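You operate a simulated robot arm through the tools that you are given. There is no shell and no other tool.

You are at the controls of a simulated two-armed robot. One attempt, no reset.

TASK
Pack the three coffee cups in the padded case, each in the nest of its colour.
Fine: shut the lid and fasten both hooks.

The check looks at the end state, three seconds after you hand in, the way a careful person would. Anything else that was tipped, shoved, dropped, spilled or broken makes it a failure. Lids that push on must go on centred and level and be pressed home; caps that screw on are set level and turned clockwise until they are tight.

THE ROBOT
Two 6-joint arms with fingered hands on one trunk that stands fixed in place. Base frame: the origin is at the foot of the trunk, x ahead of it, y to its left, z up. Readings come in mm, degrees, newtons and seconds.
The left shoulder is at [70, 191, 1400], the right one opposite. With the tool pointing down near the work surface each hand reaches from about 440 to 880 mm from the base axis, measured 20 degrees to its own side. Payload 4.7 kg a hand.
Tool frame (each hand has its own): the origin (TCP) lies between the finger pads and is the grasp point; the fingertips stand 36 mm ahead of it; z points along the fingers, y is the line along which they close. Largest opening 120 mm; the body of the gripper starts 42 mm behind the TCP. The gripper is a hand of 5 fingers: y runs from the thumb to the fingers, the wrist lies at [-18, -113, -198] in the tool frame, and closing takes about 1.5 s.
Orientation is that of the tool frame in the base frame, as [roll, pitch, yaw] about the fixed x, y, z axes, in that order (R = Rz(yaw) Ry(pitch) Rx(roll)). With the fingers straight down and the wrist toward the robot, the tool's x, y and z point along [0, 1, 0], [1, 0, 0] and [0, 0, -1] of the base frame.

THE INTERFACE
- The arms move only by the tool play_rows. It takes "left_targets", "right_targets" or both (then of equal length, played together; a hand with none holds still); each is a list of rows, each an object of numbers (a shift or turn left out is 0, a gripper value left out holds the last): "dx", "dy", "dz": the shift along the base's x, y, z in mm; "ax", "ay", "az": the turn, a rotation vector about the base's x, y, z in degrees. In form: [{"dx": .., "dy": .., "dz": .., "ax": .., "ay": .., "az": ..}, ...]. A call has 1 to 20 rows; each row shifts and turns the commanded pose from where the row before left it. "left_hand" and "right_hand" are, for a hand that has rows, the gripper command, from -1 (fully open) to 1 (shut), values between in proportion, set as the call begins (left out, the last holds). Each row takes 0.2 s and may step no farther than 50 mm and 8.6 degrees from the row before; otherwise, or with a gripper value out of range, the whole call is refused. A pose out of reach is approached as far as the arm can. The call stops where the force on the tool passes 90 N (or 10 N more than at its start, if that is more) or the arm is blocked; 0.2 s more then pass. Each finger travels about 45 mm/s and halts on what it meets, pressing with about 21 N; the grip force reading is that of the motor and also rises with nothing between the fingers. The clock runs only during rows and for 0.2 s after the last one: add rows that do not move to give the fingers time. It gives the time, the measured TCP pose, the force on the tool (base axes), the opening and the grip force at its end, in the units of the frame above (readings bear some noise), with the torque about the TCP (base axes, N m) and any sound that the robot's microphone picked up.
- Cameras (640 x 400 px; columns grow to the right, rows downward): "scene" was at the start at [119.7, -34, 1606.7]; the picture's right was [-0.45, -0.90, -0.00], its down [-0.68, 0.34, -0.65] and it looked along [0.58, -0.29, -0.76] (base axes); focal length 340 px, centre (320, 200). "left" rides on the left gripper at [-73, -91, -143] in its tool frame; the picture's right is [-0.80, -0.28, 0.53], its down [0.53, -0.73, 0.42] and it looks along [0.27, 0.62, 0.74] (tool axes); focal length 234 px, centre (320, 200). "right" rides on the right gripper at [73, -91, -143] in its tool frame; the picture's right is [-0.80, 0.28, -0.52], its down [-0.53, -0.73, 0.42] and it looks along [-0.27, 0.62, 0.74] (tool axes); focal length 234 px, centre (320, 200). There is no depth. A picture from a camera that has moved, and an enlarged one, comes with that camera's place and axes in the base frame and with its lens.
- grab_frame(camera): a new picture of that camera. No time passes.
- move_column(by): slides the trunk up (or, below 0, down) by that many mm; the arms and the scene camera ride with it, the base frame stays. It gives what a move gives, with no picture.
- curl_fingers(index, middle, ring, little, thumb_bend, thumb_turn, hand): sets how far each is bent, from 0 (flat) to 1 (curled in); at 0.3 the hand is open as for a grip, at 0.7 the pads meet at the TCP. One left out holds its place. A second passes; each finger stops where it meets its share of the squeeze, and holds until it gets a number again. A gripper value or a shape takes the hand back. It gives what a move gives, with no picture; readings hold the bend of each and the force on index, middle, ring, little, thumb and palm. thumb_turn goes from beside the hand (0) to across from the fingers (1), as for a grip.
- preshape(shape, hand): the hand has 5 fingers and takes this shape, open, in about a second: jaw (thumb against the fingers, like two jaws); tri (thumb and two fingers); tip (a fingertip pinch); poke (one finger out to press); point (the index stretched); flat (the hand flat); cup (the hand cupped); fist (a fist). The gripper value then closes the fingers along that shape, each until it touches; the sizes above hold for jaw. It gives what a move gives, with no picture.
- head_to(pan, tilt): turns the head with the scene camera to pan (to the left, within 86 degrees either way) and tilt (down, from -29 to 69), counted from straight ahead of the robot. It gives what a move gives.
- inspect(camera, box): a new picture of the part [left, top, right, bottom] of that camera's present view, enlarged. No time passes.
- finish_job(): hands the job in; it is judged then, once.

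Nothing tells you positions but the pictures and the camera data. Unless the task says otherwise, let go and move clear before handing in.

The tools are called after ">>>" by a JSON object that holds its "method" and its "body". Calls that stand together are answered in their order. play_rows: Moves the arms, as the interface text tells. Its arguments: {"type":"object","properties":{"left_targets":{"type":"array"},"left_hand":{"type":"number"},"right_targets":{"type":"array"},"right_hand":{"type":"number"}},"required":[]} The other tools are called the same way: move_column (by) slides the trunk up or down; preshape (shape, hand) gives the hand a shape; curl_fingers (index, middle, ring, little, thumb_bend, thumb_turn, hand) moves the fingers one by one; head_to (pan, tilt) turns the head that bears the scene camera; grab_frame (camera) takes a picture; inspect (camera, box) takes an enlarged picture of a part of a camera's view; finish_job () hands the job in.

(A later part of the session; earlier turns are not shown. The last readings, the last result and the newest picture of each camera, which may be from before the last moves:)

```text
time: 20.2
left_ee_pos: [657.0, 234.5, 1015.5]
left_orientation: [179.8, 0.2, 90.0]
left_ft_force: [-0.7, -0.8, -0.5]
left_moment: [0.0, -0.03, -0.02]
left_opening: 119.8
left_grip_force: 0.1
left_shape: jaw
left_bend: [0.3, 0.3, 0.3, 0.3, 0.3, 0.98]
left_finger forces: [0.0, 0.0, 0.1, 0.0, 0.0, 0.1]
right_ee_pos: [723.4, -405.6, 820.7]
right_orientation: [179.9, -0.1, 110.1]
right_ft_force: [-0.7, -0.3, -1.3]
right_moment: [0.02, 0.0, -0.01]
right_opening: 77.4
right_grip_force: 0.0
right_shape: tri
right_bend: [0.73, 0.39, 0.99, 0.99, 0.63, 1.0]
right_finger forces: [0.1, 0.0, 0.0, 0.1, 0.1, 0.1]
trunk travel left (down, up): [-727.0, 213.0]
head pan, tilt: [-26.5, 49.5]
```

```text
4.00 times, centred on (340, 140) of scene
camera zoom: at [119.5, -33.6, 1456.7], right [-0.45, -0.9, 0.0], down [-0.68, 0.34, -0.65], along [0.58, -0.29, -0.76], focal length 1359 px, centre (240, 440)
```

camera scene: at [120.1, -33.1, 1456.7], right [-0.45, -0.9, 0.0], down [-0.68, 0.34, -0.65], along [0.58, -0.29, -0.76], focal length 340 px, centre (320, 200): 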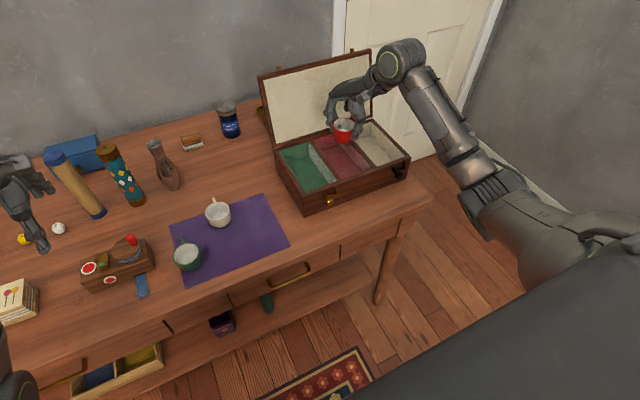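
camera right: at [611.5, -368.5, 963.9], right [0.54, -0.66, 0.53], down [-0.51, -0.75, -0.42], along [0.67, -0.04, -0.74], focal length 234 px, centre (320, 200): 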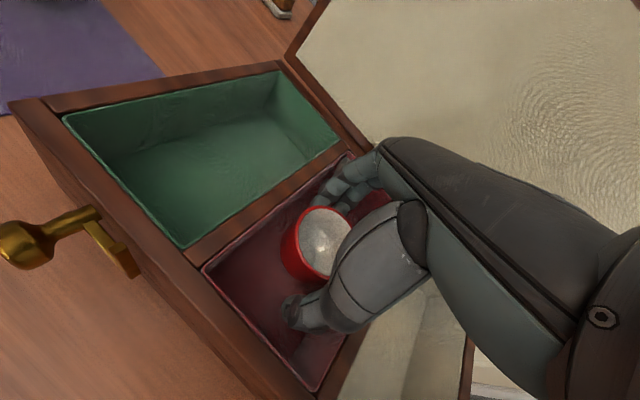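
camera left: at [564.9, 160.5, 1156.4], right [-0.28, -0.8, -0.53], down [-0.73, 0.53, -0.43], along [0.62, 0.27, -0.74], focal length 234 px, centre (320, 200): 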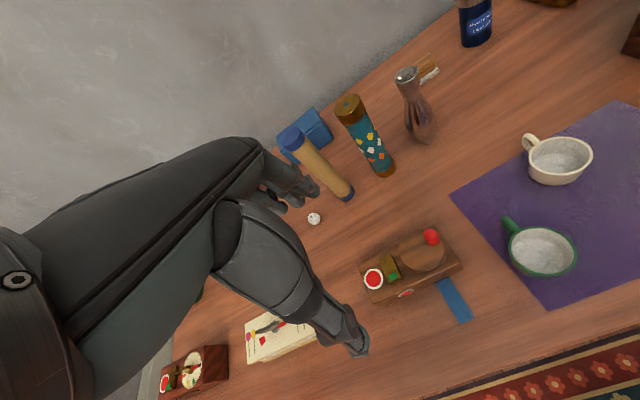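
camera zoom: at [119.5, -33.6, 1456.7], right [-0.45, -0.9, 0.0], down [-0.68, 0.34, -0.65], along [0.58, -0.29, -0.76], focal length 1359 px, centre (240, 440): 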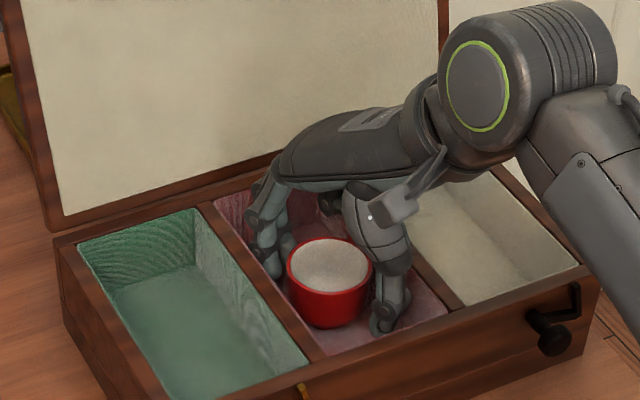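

>>> {"method": "play_rows", "body": {"right_targets": [{}, {}, {}], "right_hand": -0.6}}

>>> {"method": "play_rows", "body": {"right_targets": [{"dz": 10}, {"dz": 20}, {"dz": 30}, {"dz": 30}, {"dz": 20}, {}]}}

>>> {"method": "grab_frame", "body": {"camera": "right"}}

>>> {"method": "inspect", "body": {"camera": "scene", "box": [260, 70, 420, 220]}}

```text
time: 21.1
left_ee_pos: [656.1, 233.3, 1012.8]
left_orientation: [179.8, 0.1, 90.0]
left_ft_force: [0.3, 0.2, 0.2]
left_moment: [0.0, -0.01, 0.02]
left_opening: 119.5
left_grip_force: 0.0
left_shape: jaw
left_bend: [0.3, 0.3, 0.3, 0.3, 0.3, 0.98]
left_finger forces: [0.0, 0.1, 0.0, 0.0, 0.0, 0.1]
right_ee_pos: [722.5, -405.5, 820.9]
right_orientation: [-180.0, 0.0, 110.1]
right_ft_force: [0.3, 0.6, 0.4]
right_moment: [0.01, -0.01, 0.01]
right_opening: 95.8
right_grip_force: 0.0
right_shape: tri
right_bend: [0.26, 0.34, 0.99, 0.99, 0.52, 0.99]
right_finger forces: [0.0, 0.1, 0.0, 0.1, 0.1, 0.0]
trunk travel left (down, up): [-727.0, 213.0]
head pan, tilt: [-26.5, 49.5]
```

```text
time: 22.4
left_ee_pos: [656.9, 233.6, 1013.0]
left_orientation: [179.8, 0.1, 89.9]
left_ft_force: [0.8, 0.5, -0.5]
left_moment: [0.0, 0.0, -0.03]
left_opening: 119.9
left_grip_force: 0.1
left_shape: jaw
left_bend: [0.3, 0.3, 0.3, 0.3, 0.3, 0.98]
left_finger forces: [0.0, 0.0, 0.0, 0.0, 0.1, 0.1]
right_ee_pos: [724.6, -405.4, 929.7]
right_orientation: [-180.0, -0.1, 110.0]
right_ft_force: [-1.0, -0.4, -0.3]
right_moment: [0.01, -0.01, -0.01]
right_opening: 95.8
right_grip_force: 0.0
right_shape: tri
right_bend: [0.26, 0.34, 0.99, 0.99, 0.52, 0.99]
right_finger forces: [0.0, 0.0, 0.0, 0.0, 0.0, 0.1]
trunk travel left (down, up): [-727.0, 213.0]
head pan, tilt: [-26.5, 49.5]
```

```text
taken
camera right: at [612.5, -369.2, 1073.5], right [0.54, -0.66, 0.52], down [-0.51, -0.75, -0.42], along [0.67, -0.04, -0.74], focal length 234 px, centre (320, 200)
```

right: 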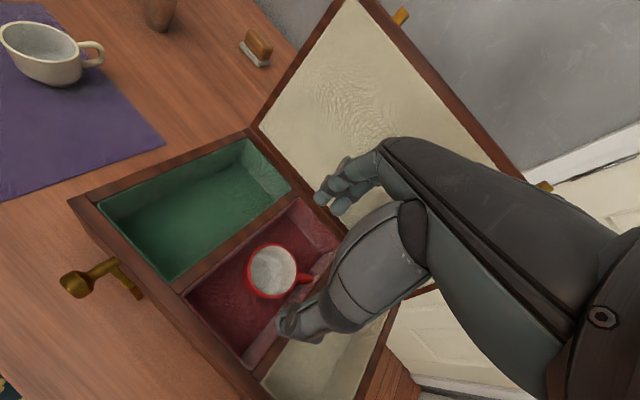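

```text
2.67 times, centred on (340, 145) of scene
camera zoom: at [119.8, -33.9, 1456.7], right [-0.45, -0.9, 0.0], down [-0.68, 0.34, -0.65], along [0.58, -0.29, -0.76], focal length 906 px, centre (267, 347)
```

zoom: 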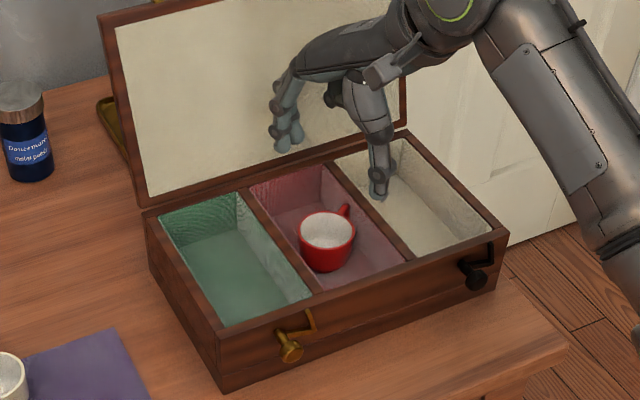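

The red cup sits upright in its nest. Next I'll go over the white cup.

>>> {"method": "play_rows", "body": {"right_targets": [{"dy": 36, "dx": -1, "az": 5}, {"dy": 37, "dx": -1, "az": 5}, {"dy": 37, "dx": -1, "az": 5}, {"dy": 37, "dx": -1, "az": 5}, {"dy": 37, "dx": -1, "az": 5}, {"dy": 37, "dx": -1, "az": 5}, {"dy": 37, "dx": -1, "az": 5}, {"dy": 36, "dx": -1, "az": 5}, {"dy": 36, "dx": -2, "az": 5}, {"dy": 35, "dx": -2, "az": 5}, {}]}}

>>> {"method": "grab_frame", "body": {"camera": "right"}}

>>> {"method": "grab_frame", "body": {"camera": "left"}}

>>> {"method": "inspect", "body": {"camera": "scene", "box": [150, 110, 310, 280]}}

```text
time: 24.9
left_ee_pos: [656.4, 233.1, 1014.0]
left_orientation: [179.8, 0.1, 89.9]
left_ft_force: [0.6, -1.4, 0.7]
left_moment: [0.0, 0.02, -0.02]
left_opening: 119.7
left_grip_force: 0.1
left_shape: jaw
left_bend: [0.3, 0.3, 0.3, 0.3, 0.3, 0.98]
left_finger forces: [0.0, 0.0, 0.0, 0.1, 0.0, 0.0]
right_ee_pos: [711.4, -41.6, 928.9]
right_orientation: [180.0, 0.1, 160.1]
right_ft_force: [0.3, -0.1, -0.9]
right_moment: [-0.01, -0.01, 0.0]
right_opening: 95.5
right_grip_force: 0.0
right_shape: tri
right_bend: [0.26, 0.34, 0.99, 0.99, 0.52, 0.99]
right_finger forces: [0.0, 0.1, 0.0, 0.0, 0.0, 0.1]
trunk travel left (down, up): [-727.0, 213.0]
head pan, tilt: [-26.5, 49.5]
```

```text
taken
camera right: at [610.9, -102.9, 1072.3], right [0.85, -0.01, 0.53], down [0.25, -0.87, -0.42], along [0.46, 0.49, -0.74], focal length 234 px, centre (320, 200)
```

right: 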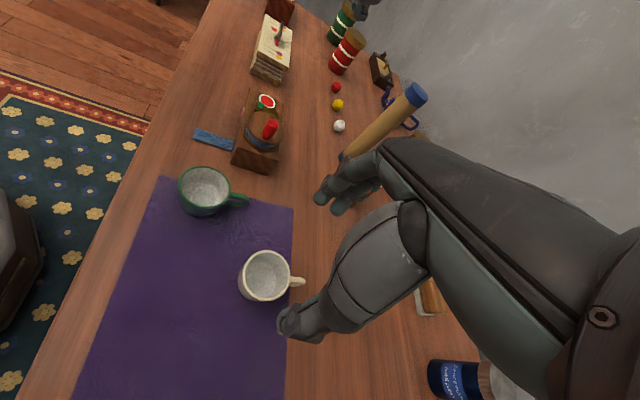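

```text
taken
camera left: at [565.0, 160.6, 1156.3], right [-0.28, -0.8, -0.53], down [-0.73, 0.53, -0.43], along [0.62, 0.27, -0.74], focal length 234 px, centre (320, 200)
```

left: 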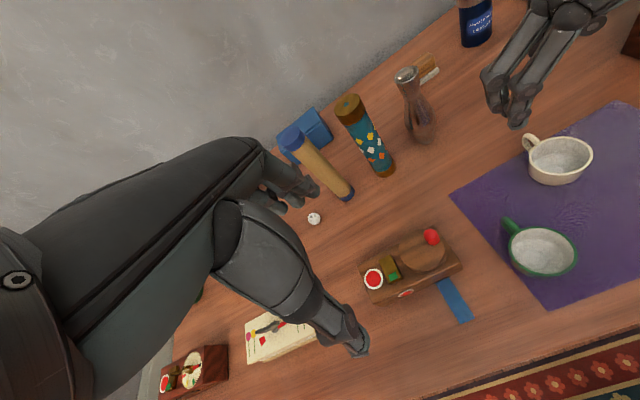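

```text
2.35 times, centred on (230, 195) of scene
camera zoom: at [119.6, -34.7, 1456.7], right [-0.45, -0.9, 0.0], down [-0.68, 0.34, -0.65], along [0.58, -0.29, -0.76], focal length 800 px, centre (532, 212)
```

zoom: 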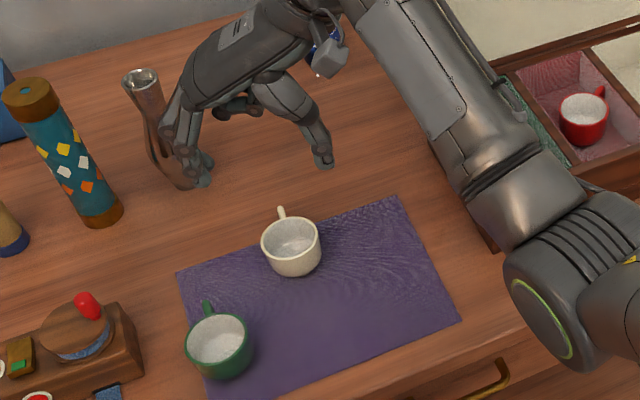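

White cup is at about (709,-42). I'll lower around it, close and lift.

>>> {"method": "play_rows", "body": {"right_targets": [{"dx": -2, "dz": -30}, {"dz": -30}, {"dz": -30}, {"dz": -20}, {}]}}

>>> {"method": "inspect", "body": {"camera": "scene", "box": [150, 110, 310, 280]}}

>>> {"method": "inspect", "body": {"camera": "right", "box": [140, 120, 460, 380]}}

```text
time: 26.1
left_ee_pos: [657.6, 234.6, 1014.1]
left_orientation: [179.7, 0.1, 90.0]
left_ft_force: [0.5, 0.6, -1.0]
left_moment: [0.01, -0.01, 0.0]
left_opening: 119.6
left_grip_force: 0.0
left_shape: jaw
left_bend: [0.3, 0.3, 0.3, 0.3, 0.3, 0.98]
left_finger forces: [0.0, 0.0, 0.0, 0.0, 0.0, 0.1]
right_ee_pos: [708.2, -38.3, 819.4]
right_orientation: [-180.0, 0.1, 160.0]
right_ft_force: [0.0, -0.3, 0.4]
right_moment: [0.01, -0.01, 0.0]
right_opening: 95.8
right_grip_force: 0.1
right_shape: tri
right_bend: [0.26, 0.34, 0.99, 0.99, 0.52, 0.99]
right_finger forces: [0.1, 0.0, 0.0, 0.1, 0.1, 0.0]
trunk travel left (down, up): [-727.0, 213.0]
head pan, tilt: [-26.5, 49.5]
```

```text
2.35 times, centred on (230, 195) of scene
camera zoom: at [119.6, -33.5, 1456.7], right [-0.45, -0.9, 0.0], down [-0.68, 0.34, -0.65], along [0.58, -0.29, -0.76], focal length 800 px, centre (532, 212)
```

zoom: 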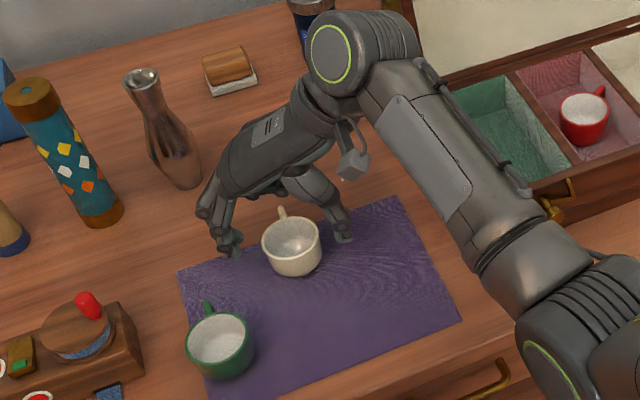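

```text
1.54 times, centred on (300, 250) of right
camera zoom: at [607.7, -99.8, 963.1], right [0.85, -0.01, 0.53], down [0.25, -0.87, -0.42], along [0.46, 0.49, -0.74], focal length 360 px, centre (351, 123)
```

zoom: 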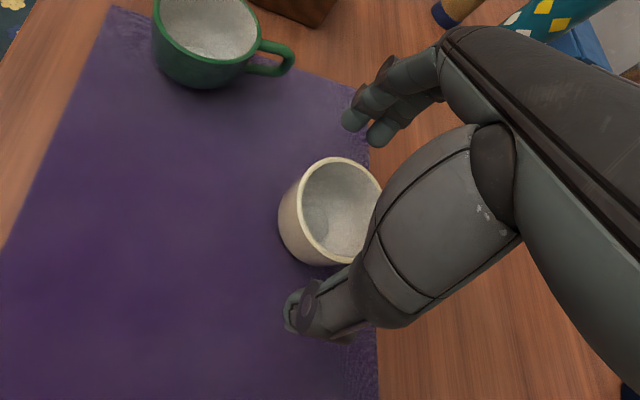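

>>> {"method": "play_rows", "body": {"right_targets": [{"dx": 1, "dy": -1, "dz": -12}, {"dz": -12}, {}]}}

>>> {"method": "play_rows", "body": {"right_targets": [{}, {}, {}, {}, {}, {}, {}, {}], "right_hand": 0.4}}

>>> {"method": "inspect", "body": {"camera": "right", "box": [140, 120, 460, 380]}}

>>> {"method": "inspect", "body": {"camera": "scene", "box": [150, 110, 310, 280]}}

```text
time: 26.9
left_ee_pos: [657.7, 234.3, 1013.0]
left_orientation: [179.8, 0.1, 89.9]
left_ft_force: [-0.6, 0.0, -1.0]
left_moment: [-0.03, 0.01, -0.01]
left_opening: 119.9
left_grip_force: 0.0
left_shape: jaw
left_bend: [0.3, 0.3, 0.3, 0.3, 0.3, 0.98]
left_finger forces: [0.0, 0.0, 0.0, 0.0, 0.1, 0.0]
right_ee_pos: [710.5, -40.4, 795.0]
right_orientation: [179.9, -0.1, 160.0]
right_ft_force: [0.6, 0.7, -0.1]
right_moment: [-0.01, -0.02, 0.01]
right_opening: 95.7
right_grip_force: 0.0
right_shape: tri
right_bend: [0.26, 0.34, 0.99, 0.99, 0.52, 0.99]
right_finger forces: [0.0, 0.0, 0.1, 0.1, 0.0, 0.0]
trunk travel left (down, up): [-727.0, 213.0]
head pan, tilt: [-26.5, 49.5]
```

```text
time: 28.6
left_ee_pos: [656.6, 233.6, 1014.3]
left_orientation: [179.9, 0.1, 90.1]
left_ft_force: [-0.6, 0.3, 0.0]
left_moment: [0.02, -0.02, 0.02]
left_opening: 120.0
left_grip_force: 0.1
left_shape: jaw
left_bend: [0.3, 0.3, 0.3, 0.3, 0.3, 0.98]
left_finger forces: [0.0, 0.0, 0.0, 0.0, 0.0, 0.0]
right_ee_pos: [709.9, -39.7, 795.6]
right_orientation: [-179.9, 0.0, 160.2]
right_ft_force: [-0.3, -0.4, -0.8]
right_moment: [0.01, -0.02, 0.02]
right_opening: 43.6
right_grip_force: 21.3
right_shape: tri
right_bend: [0.74, 0.51, 1.0, 1.0, 0.73, 1.0]
right_finger forces: [9.0, 9.2, 0.0, 0.0, 18.5, 0.0]
trunk travel left (down, up): [-727.0, 213.0]
head pan, tilt: [-26.5, 49.5]
```

```text
1.54 times, centred on (300, 250) of right
camera zoom: at [609.4, -101.4, 939.2], right [0.85, -0.01, 0.52], down [0.25, -0.87, -0.42], along [0.46, 0.49, -0.74], focal length 360 px, centre (351, 123)
```

zoom: 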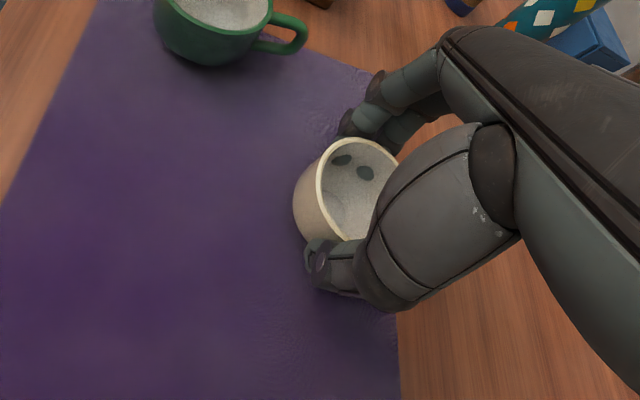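

```text
2.35 times, centred on (230, 195) of scene
camera zoom: at [119.8, -33.6, 1456.7], right [-0.45, -0.9, 0.0], down [-0.68, 0.34, -0.65], along [0.58, -0.29, -0.76], focal length 800 px, centre (532, 212)
```

zoom: 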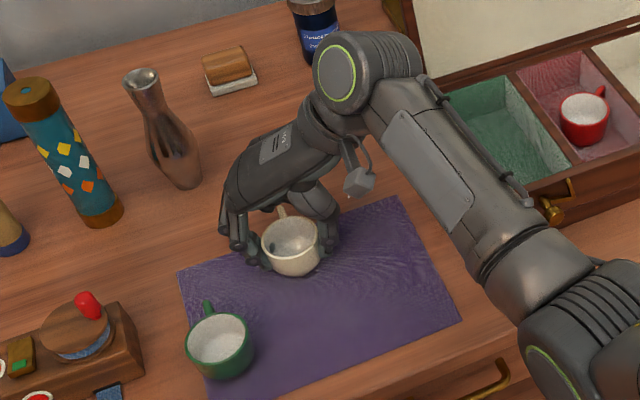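

Grip matches the first cup. I'll lift and carry it to the white nest, around (722,-508).

>>> {"method": "play_rows", "body": {"right_targets": [{"dz": 10}, {"dz": 25}, {"dz": 35}, {"dz": 35}, {"dz": 29}, {"dx": 1, "dy": -36, "az": -4}, {"dx": 1, "dy": -36, "az": -4}, {"dx": 1, "dy": -36, "az": -4}, {"dx": 1, "dy": -36, "az": -4}, {"dx": 1, "dy": -36, "az": -4}, {"dx": 1, "dy": -36, "az": -4}, {"dx": 1, "dy": -36, "az": -4}, {"dx": 1, "dy": -36, "az": -4}, {"dx": 1, "dy": -36, "az": -4}, {"dx": 1, "dy": -36, "az": -4}, {"dx": 1, "dy": -36, "az": -4}, {"dx": 1, "dy": -36, "az": -4}, {"dy": -36, "az": -2}, {}]}}

>>> {"method": "grab_frame", "body": {"camera": "right"}}

>>> {"method": "grab_frame", "body": {"camera": "scene"}}

```text
time: 32.6
left_ee_pos: [656.5, 234.4, 1012.9]
left_orientation: [179.9, 0.1, 89.9]
left_ft_force: [-0.1, 0.0, 0.4]
left_moment: [0.0, 0.0, 0.0]
left_opening: 119.7
left_grip_force: 0.1
left_shape: jaw
left_bend: [0.3, 0.3, 0.3, 0.3, 0.3, 0.98]
left_finger forces: [0.0, 0.0, 0.1, 0.0, 0.0, 0.0]
right_ee_pos: [722.8, -511.5, 931.8]
right_orientation: [-179.9, 0.0, 110.0]
right_ft_force: [-1.2, 0.1, -1.2]
right_moment: [-0.03, -0.01, -0.04]
right_opening: 43.1
right_grip_force: 20.8
right_shape: tri
right_bend: [0.74, 0.51, 1.0, 1.0, 0.73, 1.0]
right_finger forces: [9.1, 9.3, 0.0, 0.0, 18.6, 0.0]
trunk travel left (down, up): [-727.0, 213.0]
head pan, tilt: [-26.5, 49.5]
```

```text
taken
camera right: at [611.4, -474.2, 1075.1], right [0.54, -0.66, 0.53], down [-0.51, -0.75, -0.42], along [0.67, -0.04, -0.74], focal length 234 px, centre (320, 200)
```

right: 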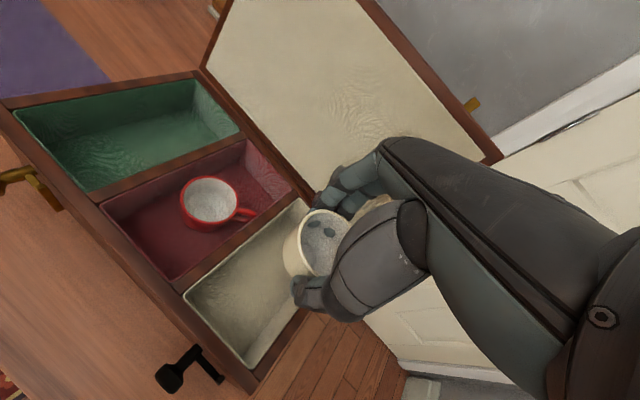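

```text
taken
camera scene: at [120.1, -33.0, 1456.7], right [-0.45, -0.9, 0.0], down [-0.68, 0.34, -0.65], along [0.58, -0.29, -0.76], focal length 340 px, centre (320, 200)
```

scene: 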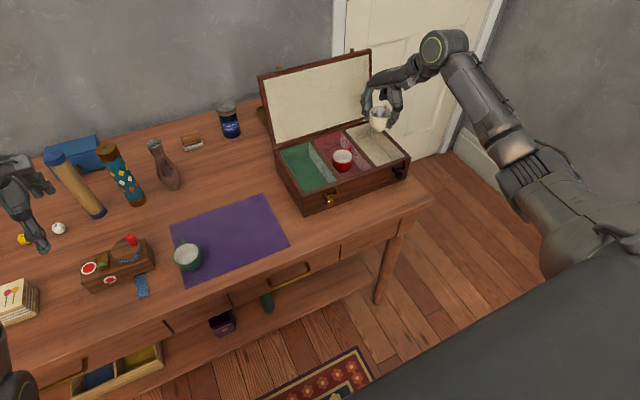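

White nest spans about y -467 to -553. I'll shift 4 mm left to balance handle and finger clearance, then lower in stages.

>>> {"method": "play_rows", "body": {"right_targets": [{"dy": 4, "dz": -30}, {"dz": -30}, {"dz": -25}, {}]}}

>>> {"method": "grab_frame", "body": {"camera": "right"}}

>>> {"method": "inspect", "body": {"camera": "scene", "box": [310, 70, 430, 190]}}

```text
time: 33.6
left_ee_pos: [657.1, 234.5, 1012.7]
left_orientation: [179.8, 0.1, 90.0]
left_ft_force: [0.0, -0.3, -0.4]
left_moment: [0.05, 0.01, 0.03]
left_opening: 119.6
left_grip_force: 0.0
left_shape: jaw
left_bend: [0.3, 0.3, 0.3, 0.3, 0.3, 0.98]
left_finger forces: [0.1, 0.0, 0.1, 0.0, 0.0, 0.0]
right_ee_pos: [722.0, -504.1, 846.6]
right_orientation: [179.9, 0.0, 110.0]
right_ft_force: [-0.4, 0.9, -1.6]
right_moment: [0.0, -0.03, 0.02]
right_opening: 43.1
right_grip_force: 20.7
right_shape: tri
right_bend: [0.74, 0.51, 1.0, 1.0, 0.73, 1.0]
right_finger forces: [9.1, 9.2, 0.0, 0.1, 18.5, 0.0]
trunk travel left (down, up): [-727.0, 213.0]
head pan, tilt: [-26.5, 49.5]
```

```text
taken
camera right: at [611.4, -468.3, 989.2], right [0.54, -0.66, 0.53], down [-0.51, -0.75, -0.42], along [0.67, -0.04, -0.74], focal length 234 px, centre (320, 200)
```

right: 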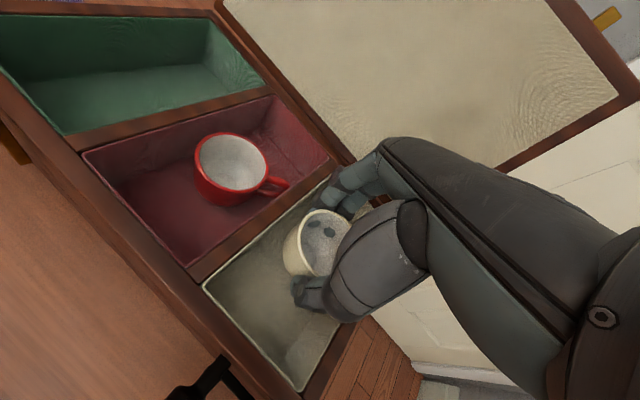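

```text
3.33 times, centred on (370, 130) of scene
camera zoom: at [119.6, -33.7, 1456.7], right [-0.45, -0.9, 0.0], down [-0.68, 0.34, -0.65], along [0.58, -0.29, -0.76], focal length 1133 px, centre (153, 433)
```

zoom: 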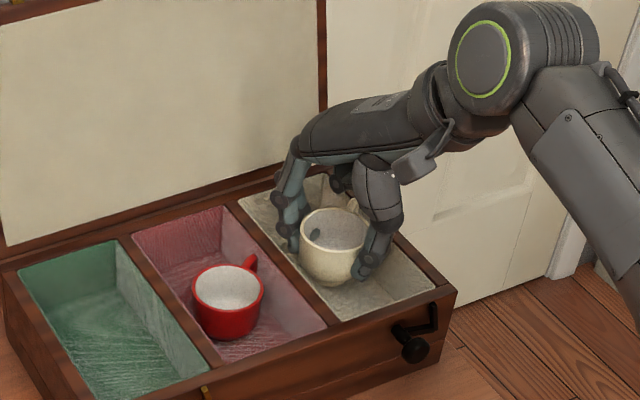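

>>> {"method": "play_rows", "body": {"right_targets": [{"dz": -10}, {"dz": -10}, {}]}}

>>> {"method": "play_rows", "body": {"right_targets": [{"dz": -5}, {}]}}

>>> {"method": "inspect", "body": {"camera": "scene", "box": [310, 70, 430, 190]}}

```text
time: 34.5
left_ee_pos: [657.3, 232.5, 1012.7]
left_orientation: [179.9, 0.1, 90.1]
left_ft_force: [0.0, 0.9, 0.0]
left_moment: [-0.01, -0.01, 0.0]
left_opening: 119.8
left_grip_force: 0.1
left_shape: jaw
left_bend: [0.3, 0.3, 0.3, 0.3, 0.3, 0.98]
left_finger forces: [0.1, 0.0, 0.1, 0.0, 0.0, 0.0]
right_ee_pos: [722.6, -506.2, 825.7]
right_orientation: [180.0, 0.1, 110.0]
right_ft_force: [0.4, -0.4, -1.0]
right_moment: [0.02, -0.01, -0.01]
right_opening: 43.4
right_grip_force: 21.1
right_shape: tri
right_bend: [0.74, 0.51, 1.0, 1.0, 0.73, 1.0]
right_finger forces: [9.1, 9.3, 0.0, 0.0, 18.5, 0.1]
trunk travel left (down, up): [-727.0, 213.0]
head pan, tilt: [-26.5, 49.5]
```

```text
time: 35.0
left_ee_pos: [656.5, 233.9, 1013.8]
left_orientation: [179.8, 0.1, 90.1]
left_ft_force: [-0.1, 0.2, -0.1]
left_moment: [0.03, -0.01, 0.0]
left_opening: 119.6
left_grip_force: 0.0
left_shape: jaw
left_bend: [0.3, 0.3, 0.3, 0.3, 0.3, 0.98]
left_finger forces: [0.0, 0.0, 0.1, 0.0, 0.0, 0.0]
right_ee_pos: [723.2, -505.0, 822.7]
right_orientation: [179.9, 0.1, 110.1]
right_ft_force: [0.6, -0.4, 7.9]
right_moment: [-0.03, -0.03, -0.01]
right_opening: 43.7
right_grip_force: 20.5
right_shape: tri
right_bend: [0.74, 0.51, 1.0, 1.0, 0.73, 1.0]
right_finger forces: [9.0, 10.0, 0.1, 0.1, 19.3, 0.0]
trunk travel left (down, up): [-727.0, 213.0]
head pan, tilt: [-26.5, 49.5]
```

```text
3.33 times, centred on (370, 130) of scene
camera zoom: at [118.5, -33.1, 1457.0], right [-0.45, -0.9, 0.0], down [-0.68, 0.34, -0.65], along [0.58, -0.29, -0.76], focal length 1133 px, centre (153, 433)
```

zoom: 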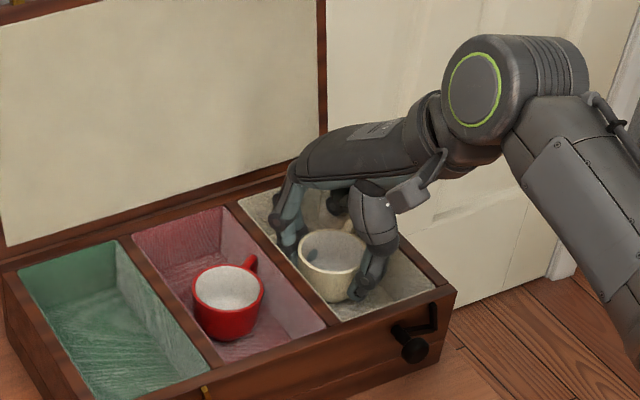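

Contact with the nest floor (8 N). I'll release and rise.

>>> {"method": "play_rows", "body": {"right_targets": [{"dz": -1}, {}, {}, {}, {}, {}], "right_hand": -0.3}}

>>> {"method": "play_rows", "body": {"right_targets": [{}, {}, {}], "right_hand": -0.6}}

>>> {"method": "play_rows", "body": {"right_targets": [{"dz": 10}, {"dz": 20}, {"dz": 30}, {"dz": 30}, {"dz": 20}, {}]}}

>>> {"method": "grab_frame", "body": {"camera": "right"}}

>>> {"method": "inspect", "body": {"camera": "scene", "box": [260, 70, 420, 220]}}

```text
time: 36.5
left_ee_pos: [656.9, 233.4, 1013.9]
left_orientation: [179.8, 0.1, 90.0]
left_ft_force: [-0.1, 1.0, 0.3]
left_moment: [0.0, -0.03, 0.0]
left_opening: 119.7
left_grip_force: 0.1
left_shape: jaw
left_bend: [0.3, 0.3, 0.3, 0.3, 0.3, 0.98]
left_finger forces: [0.1, 0.1, 0.0, 0.1, 0.0, 0.0]
right_ee_pos: [724.3, -505.2, 819.7]
right_orientation: [179.9, 0.0, 110.0]
right_ft_force: [0.4, 0.4, -0.4]
right_moment: [0.05, 0.0, -0.02]
right_opening: 77.5
right_grip_force: 0.1
right_shape: tri
right_bend: [0.73, 0.39, 0.99, 0.99, 0.63, 1.0]
right_finger forces: [0.0, 0.0, 0.1, 0.0, 0.0, 0.0]
trunk travel left (down, up): [-727.0, 213.0]
head pan, tilt: [-26.5, 49.5]
```

```text
time: 37.2
left_ee_pos: [657.2, 233.6, 1013.6]
left_orientation: [179.8, 0.1, 90.1]
left_ft_force: [-0.1, -0.9, 1.1]
left_moment: [-0.03, 0.01, 0.0]
left_opening: 119.9
left_grip_force: 0.1
left_shape: jaw
left_bend: [0.3, 0.3, 0.3, 0.3, 0.3, 0.98]
left_finger forces: [0.0, 0.1, 0.0, 0.0, 0.0, 0.0]
right_ee_pos: [723.6, -505.7, 819.0]
right_orientation: [-180.0, 0.1, 110.0]
right_ft_force: [-0.5, -0.1, -0.4]
right_moment: [-0.02, 0.03, -0.01]
right_opening: 95.9
right_grip_force: 0.0
right_shape: tri
right_bend: [0.26, 0.34, 0.99, 0.99, 0.52, 0.99]
right_finger forces: [0.0, 0.0, 0.0, 0.0, 0.0, 0.0]
trunk travel left (down, up): [-727.0, 213.0]
head pan, tilt: [-26.5, 49.5]
```

```text
time: 38.6
left_ee_pos: [656.8, 233.8, 1014.1]
left_orientation: [179.8, 0.1, 90.0]
left_ft_force: [-0.5, 0.0, -1.1]
left_moment: [0.01, 0.02, 0.01]
left_opening: 119.7
left_grip_force: 0.1
left_shape: jaw
left_bend: [0.3, 0.3, 0.3, 0.3, 0.3, 0.98]
left_finger forces: [0.0, 0.0, 0.1, 0.0, 0.0, 0.1]
right_ee_pos: [722.8, -505.5, 929.1]
right_orientation: [180.0, 0.0, 110.0]
right_ft_force: [0.4, -0.4, 0.9]
right_moment: [-0.01, -0.04, 0.01]
right_opening: 95.5
right_grip_force: 0.1
right_shape: tri
right_bend: [0.26, 0.34, 0.99, 0.99, 0.52, 0.99]
right_finger forces: [0.0, 0.0, 0.1, 0.0, 0.0, 0.0]
trunk travel left (down, up): [-727.0, 213.0]
head pan, tilt: [-26.5, 49.5]
```

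```text
taken
camera right: at [611.7, -469.0, 1072.6], right [0.54, -0.66, 0.52], down [-0.51, -0.75, -0.42], along [0.67, -0.04, -0.74], focal length 234 px, centre (320, 200)
```

right: 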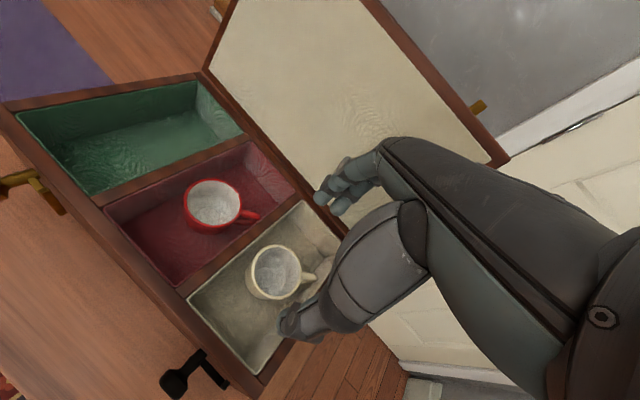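

```text
2.67 times, centred on (340, 145) of scene
camera zoom: at [119.9, -33.9, 1456.7], right [-0.45, -0.9, 0.0], down [-0.68, 0.34, -0.65], along [0.58, -0.29, -0.76], focal length 906 px, centre (267, 347)
```

zoom: 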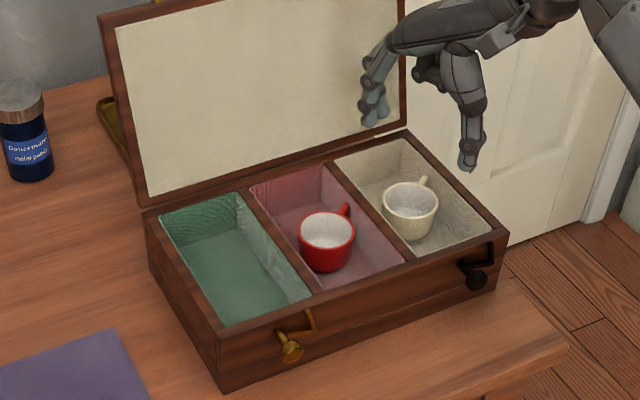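

White is in place. Now the green cup at about (622,56).

>>> {"method": "play_rows", "body": {"right_targets": [{"dx": -6, "dy": 35, "az": 4}, {"dx": -6, "dy": 35, "az": 4}, {"dx": -6, "dy": 35, "az": 4}, {"dx": -6, "dy": 35, "az": 4}, {"dx": -6, "dy": 35, "az": 4}, {"dx": -6, "dy": 35, "az": 4}, {"dx": -6, "dy": 35, "az": 4}, {"dx": -6, "dy": 35, "az": 4}, {"dx": -6, "dy": 35, "az": 4}, {"dx": -6, "dy": 35, "az": 4}, {"dx": -6, "dy": 35, "az": 4}, {"dx": -6, "dy": 35, "az": 4}, {"dx": -6, "dy": 35, "az": 2}, {"dx": -7, "dy": 35}, {"dx": -7, "dy": 35}, {"dx": -7, "dy": 36}, {}]}}

>>> {"method": "grab_frame", "body": {"camera": "right"}}

>>> {"method": "inspect", "body": {"camera": "scene", "box": [130, 130, 290, 290]}}

```text
time: 42.2
left_ee_pos: [656.3, 233.3, 1013.2]
left_orientation: [179.7, 0.0, 90.0]
left_ft_force: [0.5, -0.2, -0.1]
left_moment: [-0.04, 0.04, -0.02]
left_opening: 119.5
left_grip_force: 0.0
left_shape: jaw
left_bend: [0.3, 0.3, 0.3, 0.3, 0.3, 0.98]
left_finger forces: [0.0, 0.1, 0.0, 0.0, 0.0, 0.0]
right_ee_pos: [626.5, 50.6, 929.0]
right_orientation: [-179.8, 0.2, 159.8]
right_ft_force: [-0.1, -0.2, 0.8]
right_moment: [-0.01, -0.01, -0.01]
right_opening: 96.0
right_grip_force: 0.0
right_shape: tri
right_bend: [0.26, 0.34, 0.99, 0.99, 0.52, 0.99]
right_finger forces: [0.0, 0.0, 0.0, 0.1, 0.1, 0.1]
trunk travel left (down, up): [-727.0, 213.0]
head pan, tilt: [-26.5, 49.5]
```

```text
taken
camera right: at [525.1, -9.3, 1072.5], right [0.85, -0.01, 0.53], down [0.25, -0.87, -0.42], along [0.47, 0.49, -0.74], focal length 234 px, centre (320, 200)
```

right: 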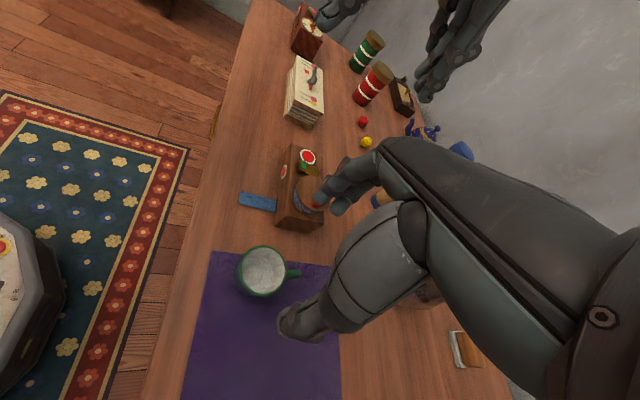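

```text
2.50 times, centred on (210, 210) of scene
camera zoom: at [120.1, -35.0, 1456.7], right [-0.45, -0.9, 0.0], down [-0.68, 0.34, -0.65], along [0.58, -0.29, -0.76], focal length 850 px, centre (595, 175)
```

zoom: 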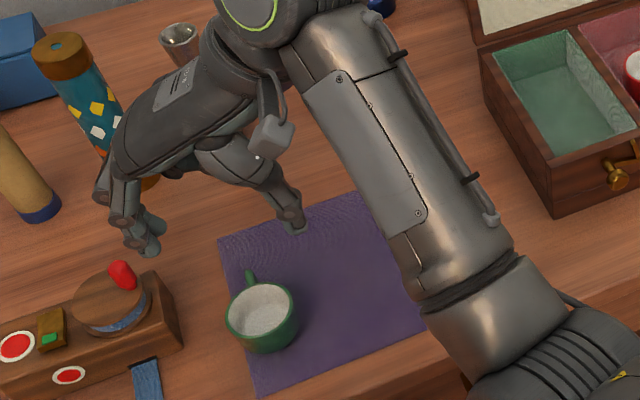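

Green cup is roughly 6 mm further +y than the hand. The wooden box with the red knob is close on that side, so I'll narrow the hand before descending.

>>> {"method": "curl_fingers", "body": {"hand": "right", "index": 0.42, "middle": 0.42, "thumb_bend": 0.56}}

>>> {"method": "play_rows", "body": {"right_targets": [{"dx": -2, "dy": 5}, {}]}}

>>> {"method": "grab_frame", "body": {"camera": "right"}}

>>> {"method": "inspect", "body": {"camera": "scene", "box": [130, 130, 290, 290]}}

>>> {"method": "grab_frame", "body": {"camera": "left"}}

```text
time: 43.2
left_ee_pos: [658.1, 233.8, 1012.8]
left_orientation: [179.7, 0.1, 90.0]
left_ft_force: [0.3, 0.6, 0.2]
left_moment: [-0.04, 0.02, -0.02]
left_opening: 119.7
left_grip_force: 0.1
left_shape: jaw
left_bend: [0.3, 0.3, 0.3, 0.3, 0.3, 0.98]
left_finger forces: [0.1, 0.0, 0.0, 0.0, 0.1, 0.0]
right_ee_pos: [625.6, 51.7, 930.4]
right_orientation: [-179.7, 0.2, 159.8]
right_ft_force: [-0.1, -0.7, -0.8]
right_moment: [0.04, -0.03, 0.0]
right_opening: 66.6
right_grip_force: 0.0
right_shape: fingers
right_bend: [0.42, 0.42, 0.99, 0.99, 0.56, 0.99]
right_finger forces: [0.1, 0.0, 0.1, 0.0, 0.0, 0.0]
trunk travel left (down, up): [-727.0, 213.0]
head pan, tilt: [-26.5, 49.5]
```

```text
time: 43.9
left_ee_pos: [656.0, 235.4, 1013.2]
left_orientation: [179.8, 0.1, 89.9]
left_ft_force: [-0.7, -0.6, 0.7]
left_moment: [0.02, 0.01, 0.0]
left_opening: 119.6
left_grip_force: 0.0
left_shape: jaw
left_bend: [0.3, 0.3, 0.3, 0.3, 0.3, 0.98]
left_finger forces: [0.1, 0.0, 0.1, 0.0, 0.1, 0.0]
right_ee_pos: [627.3, 49.9, 927.9]
right_orientation: [-179.3, 0.6, 159.4]
right_ft_force: [0.6, 1.1, 0.5]
right_moment: [-0.01, 0.0, -0.03]
right_opening: 66.7
right_grip_force: 0.1
right_shape: fingers
right_bend: [0.42, 0.42, 0.99, 0.99, 0.56, 0.99]
right_finger forces: [0.1, 0.0, 0.0, 0.1, 0.0, 0.0]
trunk travel left (down, up): [-727.0, 213.0]
head pan, tilt: [-26.5, 49.5]
```

```text
taken
camera right: at [525.1, -7.7, 1072.0], right [0.85, -0.01, 0.53], down [0.24, -0.88, -0.41], along [0.47, 0.48, -0.74], focal length 234 px, centre (320, 200)
```

right: 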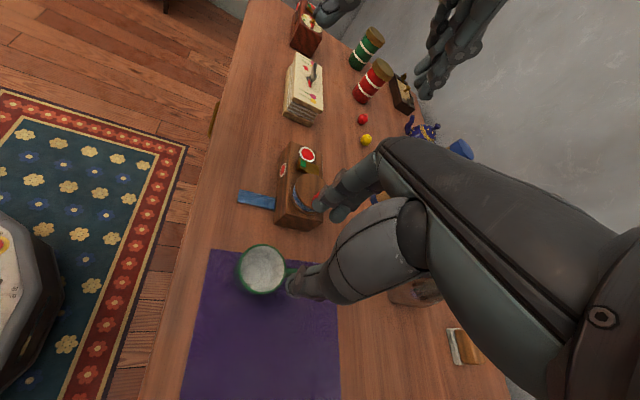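

```text
2.50 times, centred on (210, 210) of scene
camera zoom: at [119.7, -33.6, 1456.7], right [-0.45, -0.9, 0.0], down [-0.68, 0.34, -0.65], along [0.58, -0.29, -0.76], focal length 850 px, centre (595, 175)
```

zoom: 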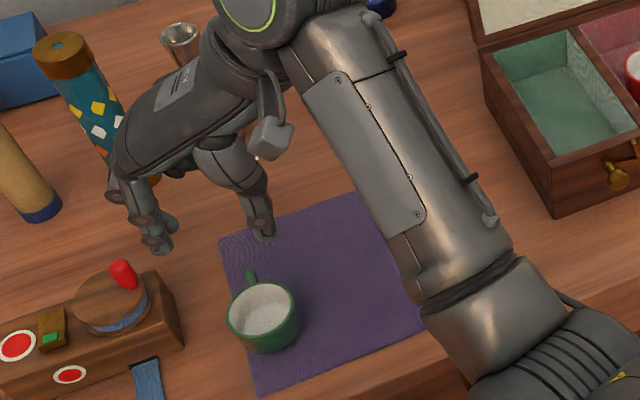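

```text
taken
camera left: at [565.1, 161.5, 1156.2], right [-0.28, -0.8, -0.52], down [-0.73, 0.53, -0.43], along [0.62, 0.26, -0.74], focal length 234 px, centre (320, 200)
```

left: 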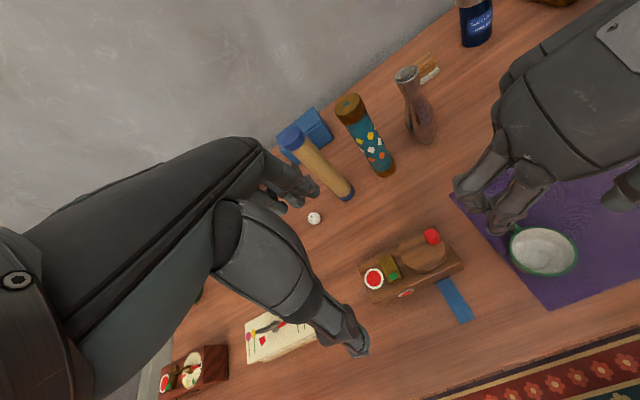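

The arm is at a limit here: it didn't reach the commanded y. I'll lower and unwind the yaw a little to regain reach.

>>> {"method": "play_rows", "body": {"right_targets": [{"dz": -20, "az": -5}, {"dz": -20, "az": -5}, {}]}}

>>> {"method": "play_rows", "body": {"right_targets": [{"dy": 3}, {}]}}

```text
time: 44.9
left_ee_pos: [655.7, 233.7, 1012.8]
left_orientation: [179.9, 0.0, 89.9]
left_ft_force: [0.1, 0.1, -0.8]
left_moment: [-0.01, -0.02, -0.04]
left_opening: 119.5
left_grip_force: 0.0
left_shape: jaw
left_bend: [0.3, 0.3, 0.3, 0.3, 0.3, 0.98]
left_finger forces: [0.0, 0.1, 0.1, 0.1, 0.0, 0.0]
right_ee_pos: [648.6, 10.0, 888.6]
right_orientation: [-177.5, 4.4, 147.7]
right_ft_force: [0.3, 0.4, 0.1]
right_moment: [0.02, 0.01, 0.0]
right_opening: 66.4
right_grip_force: 0.1
right_shape: fingers
right_bend: [0.42, 0.42, 0.99, 0.99, 0.56, 0.99]
right_finger forces: [0.0, 0.0, 0.1, 0.1, 0.1, 0.0]
trunk travel left (down, up): [-727.0, 213.0]
head pan, tilt: [-26.5, 49.5]
stopped in row 3 (right hand): the arm was blocked; the commanded pose is now the measured one
```

```text
time: 45.5
left_ee_pos: [656.3, 234.7, 1013.5]
left_orientation: [179.7, 0.1, 90.0]
left_ft_force: [-0.8, 0.3, -0.2]
left_moment: [-0.01, -0.01, -0.01]
left_opening: 119.7
left_grip_force: 0.0
left_shape: jaw
left_bend: [0.3, 0.3, 0.3, 0.3, 0.3, 0.98]
left_finger forces: [0.1, 0.0, 0.0, 0.0, 0.0, 0.1]
right_ee_pos: [649.5, 9.7, 888.2]
right_orientation: [-177.2, 4.3, 147.6]
right_ft_force: [-0.4, -0.2, -0.8]
right_moment: [0.0, -0.01, 0.0]
right_opening: 66.4
right_grip_force: 0.0
right_shape: fingers
right_bend: [0.42, 0.42, 0.99, 0.99, 0.56, 0.99]
right_finger forces: [0.1, 0.0, 0.0, 0.1, 0.0, 0.1]
trunk travel left (down, up): [-727.0, 213.0]
head pan, tilt: [-26.5, 49.5]
```

>>> {"method": "grab_frame", "body": {"camera": "scene"}}

>>> {"method": "grab_frame", "body": {"camera": "right"}}

>>> {"method": "grab_frame", "body": {"camera": "left"}}

```text
taken
camera scene: at [119.7, -33.8, 1456.7], right [-0.45, -0.9, 0.0], down [-0.68, 0.34, -0.65], along [0.58, -0.29, -0.76], focal length 340 px, centre (320, 200)
```

scene: 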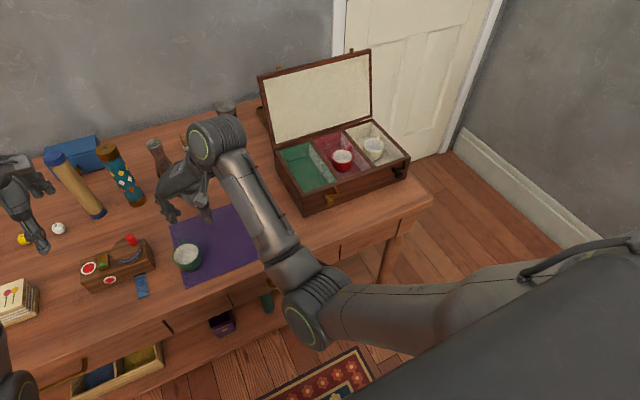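

```text
taken
camera right: at [532.5, -16.5, 1029.8], right [0.81, -0.15, 0.57], down [0.07, -0.94, -0.35], along [0.59, 0.32, -0.74], focal length 234 px, centre (320, 200)
```

right: 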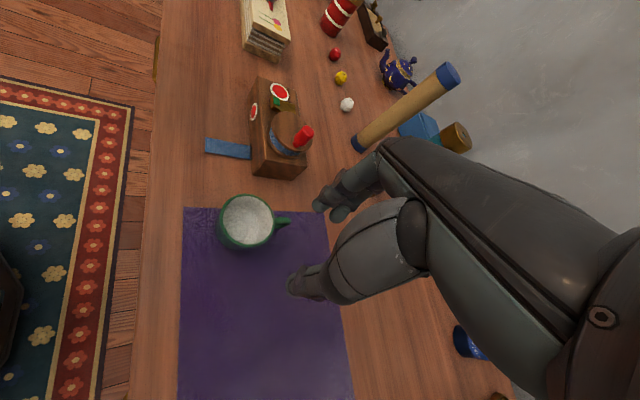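

```text
taken
camera left: at [565.1, 161.4, 1156.2], right [-0.28, -0.8, -0.52], down [-0.73, 0.53, -0.43], along [0.62, 0.26, -0.74], focal length 234 px, centre (320, 200)
```

left: 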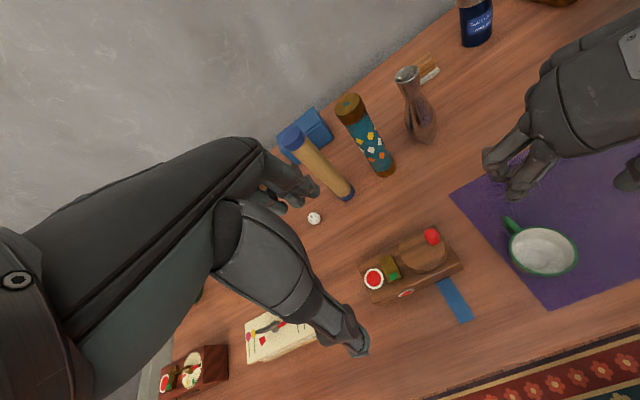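

The right arm's elbow blocks it from reaching the green cup across the body. The left arm will move that cup to the middle of the mat instead, so I'll first pull the right arm back to its side with the tilt corrected.

>>> {"method": "play_rows", "body": {"right_targets": [{"dz": 10, "dy": -30}, {"dz": 15, "dy": -35, "ax": 4.66, "ay": 2.1}, {"dy": -35, "dz": 15, "az": -5}, {"dy": -35, "az": -5}, {"dy": -35, "az": -5}, {"dy": -35, "az": -5}, {"dy": -35, "az": -5}, {"dy": -35, "az": -5}, {"dy": -35, "az": -5}, {"dy": -35, "dx": -10}, {}]}}

>>> {"method": "preshape", "body": {"shape": "tri", "hand": "left"}}

>>> {"method": "play_rows", "body": {"left_targets": [{"dx": -3, "dy": -20, "az": -7.8}, {"dx": -3, "dy": -20, "az": -7.8}, {"dx": -4, "dy": -20, "az": -7.8}, {"dx": -4, "dy": -20, "az": -7.8}, {"dx": -4, "dy": -20, "az": -7.8}, {"dx": -4, "dy": -20, "az": -7.8}, {"dx": -4, "dy": -20, "az": -7.8}, {"dx": -4, "dy": -20, "az": -7.8}, {"dx": -4, "dy": -17, "az": -7.6}, {}], "left_hand": -0.6}}

>>> {"method": "grab_frame", "body": {"camera": "left"}}

>>> {"method": "grab_frame", "body": {"camera": "scene"}}

```text
time: 47.9
left_ee_pos: [657.3, 234.6, 1012.6]
left_orientation: [179.9, 0.2, 90.0]
left_ft_force: [0.6, 0.3, 0.4]
left_moment: [-0.01, 0.0, -0.04]
left_opening: 120.0
left_grip_force: 0.1
left_shape: jaw
left_bend: [0.3, 0.3, 0.3, 0.3, 0.3, 0.98]
left_finger forces: [0.0, 0.0, 0.1, 0.0, 0.0, 0.0]
right_ee_pos: [637.5, -329.2, 928.7]
right_orientation: [179.6, -0.2, 112.7]
right_ft_force: [0.9, 0.6, 0.0]
right_moment: [-0.01, 0.0, 0.01]
right_opening: 66.5
right_grip_force: 0.0
right_shape: fingers
right_bend: [0.42, 0.42, 0.99, 0.99, 0.56, 0.99]
right_finger forces: [0.0, 0.0, 0.0, 0.1, 0.1, 0.0]
trunk travel left (down, up): [-727.0, 213.0]
head pan, tilt: [-26.5, 49.5]
```

```text
time: 48.8
left_ee_pos: [657.1, 234.1, 1014.7]
left_orientation: [179.8, 0.2, 90.0]
left_ft_force: [-0.5, -0.1, 0.3]
left_moment: [-0.01, 0.0, 0.01]
left_opening: 119.7
left_grip_force: 0.0
left_shape: tri
left_bend: [0.3, 0.3, 0.99, 0.99, 0.3, 0.98]
left_finger forces: [0.0, 0.0, 0.1, 0.0, 0.0, 0.0]
right_ee_pos: [637.0, -329.5, 930.4]
right_orientation: [179.4, -0.3, 112.7]
right_ft_force: [0.5, -1.1, 0.1]
right_moment: [-0.02, 0.03, 0.0]
right_opening: 66.5
right_grip_force: 0.1
right_shape: fingers
right_bend: [0.42, 0.42, 0.99, 0.99, 0.56, 0.99]
right_finger forces: [0.0, 0.0, 0.1, 0.0, 0.0, 0.0]
trunk travel left (down, up): [-727.0, 213.0]
head pan, tilt: [-26.5, 49.5]
```

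```text
time: 51.0
left_ee_pos: [622.8, 58.6, 1013.5]
left_orientation: [179.6, 0.2, 19.9]
left_ft_force: [1.1, 0.4, 0.1]
left_moment: [-0.03, 0.0, 0.02]
left_opening: 96.1
left_grip_force: 0.0
left_shape: tri
left_bend: [0.26, 0.34, 0.99, 0.99, 0.52, 0.99]
left_finger forces: [0.1, 0.0, 0.0, 0.1, 0.0, 0.0]
right_ee_pos: [637.8, -329.9, 929.8]
right_orientation: [179.5, -0.2, 112.8]
right_ft_force: [0.0, 0.5, 0.3]
right_moment: [-0.01, -0.02, 0.01]
right_opening: 66.6
right_grip_force: 0.1
right_shape: fingers
right_bend: [0.42, 0.42, 0.99, 0.99, 0.56, 0.99]
right_finger forces: [0.1, 0.1, 0.0, 0.0, 0.0, 0.0]
trunk travel left (down, up): [-727.0, 213.0]
head pan, tilt: [-26.5, 49.5]
```

```text
taken
camera left: at [524.5, 119.9, 1156.1], right [-0.85, -0.02, -0.53], down [0.25, 0.87, -0.43], along [0.46, -0.5, -0.73], focal length 234 px, centre (320, 200)
```

left: 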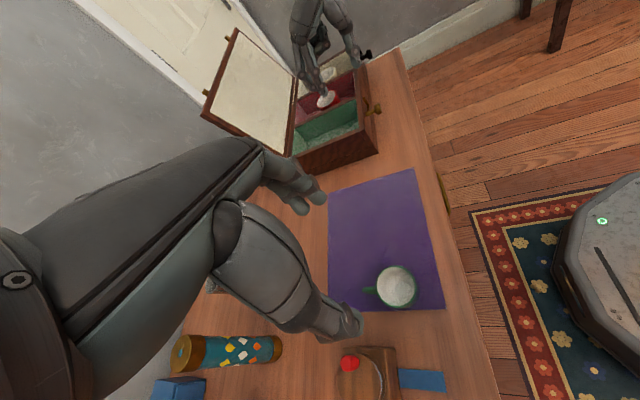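

```text
taken
camera scene: at [119.5, -33.3, 1456.8], right [-0.45, -0.9, 0.0], down [-0.68, 0.34, -0.65], along [0.58, -0.29, -0.76], focal length 340 px, centre (320, 200)
```

scene: 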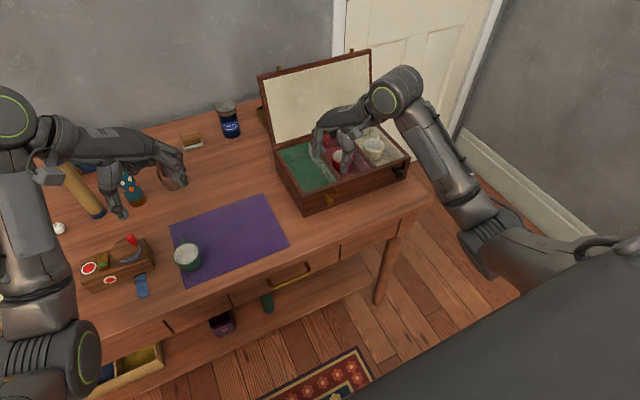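

>>> {"method": "play_rows", "body": {"left_targets": [{"dx": -2, "dy": -3, "dz": -35}, {"dz": -40}, {"dz": -40}, {"dz": -35}, {"dz": -25}, {}]}}

>>> {"method": "grab_frame", "body": {"camera": "left"}}

>>> {"method": "inspect", "body": {"camera": "scene", "box": [80, 130, 280, 300]}}

```text
time: 52.4
left_ee_pos: [620.0, 53.5, 837.4]
left_orientation: [179.8, 0.1, 20.0]
left_ft_force: [0.4, 0.2, 1.2]
left_moment: [0.0, -0.03, -0.01]
left_opening: 96.3
left_grip_force: 0.1
left_shape: tri
left_bend: [0.26, 0.34, 0.99, 0.99, 0.52, 0.99]
left_finger forces: [0.0, 0.0, 0.0, 0.0, 0.0, 0.1]
right_ee_pos: [636.9, -330.6, 929.9]
right_orientation: [179.5, -0.4, 112.7]
right_ft_force: [0.4, -0.4, 0.1]
right_moment: [-0.01, -0.01, 0.02]
right_opening: 66.2
right_grip_force: 0.0
right_shape: fingers
right_bend: [0.42, 0.42, 0.99, 0.99, 0.56, 0.99]
right_finger forces: [0.0, 0.0, 0.0, 0.0, 0.0, 0.0]
trunk travel left (down, up): [-727.0, 213.0]
head pan, tilt: [-26.5, 49.5]
```

```text
taken
camera left: at [521.8, 114.3, 979.6], right [-0.85, -0.01, -0.52], down [0.25, 0.87, -0.43], along [0.46, -0.49, -0.74], focal length 234 px, centre (320, 200)
```

left: 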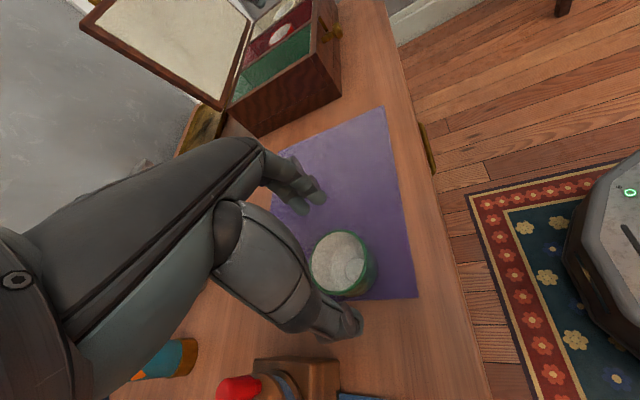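

```text
2.35 times, centred on (180, 215) of scene
camera zoom: at [119.6, -33.9, 1456.7], right [-0.45, -0.9, 0.0], down [-0.68, 0.34, -0.65], along [0.58, -0.29, -0.76], focal length 800 px, centre (649, 165)
```

zoom: 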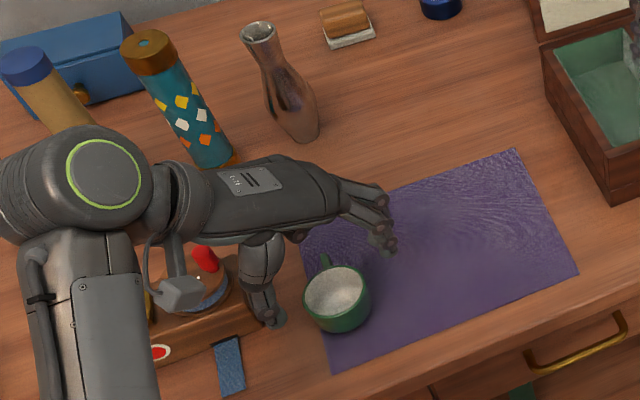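

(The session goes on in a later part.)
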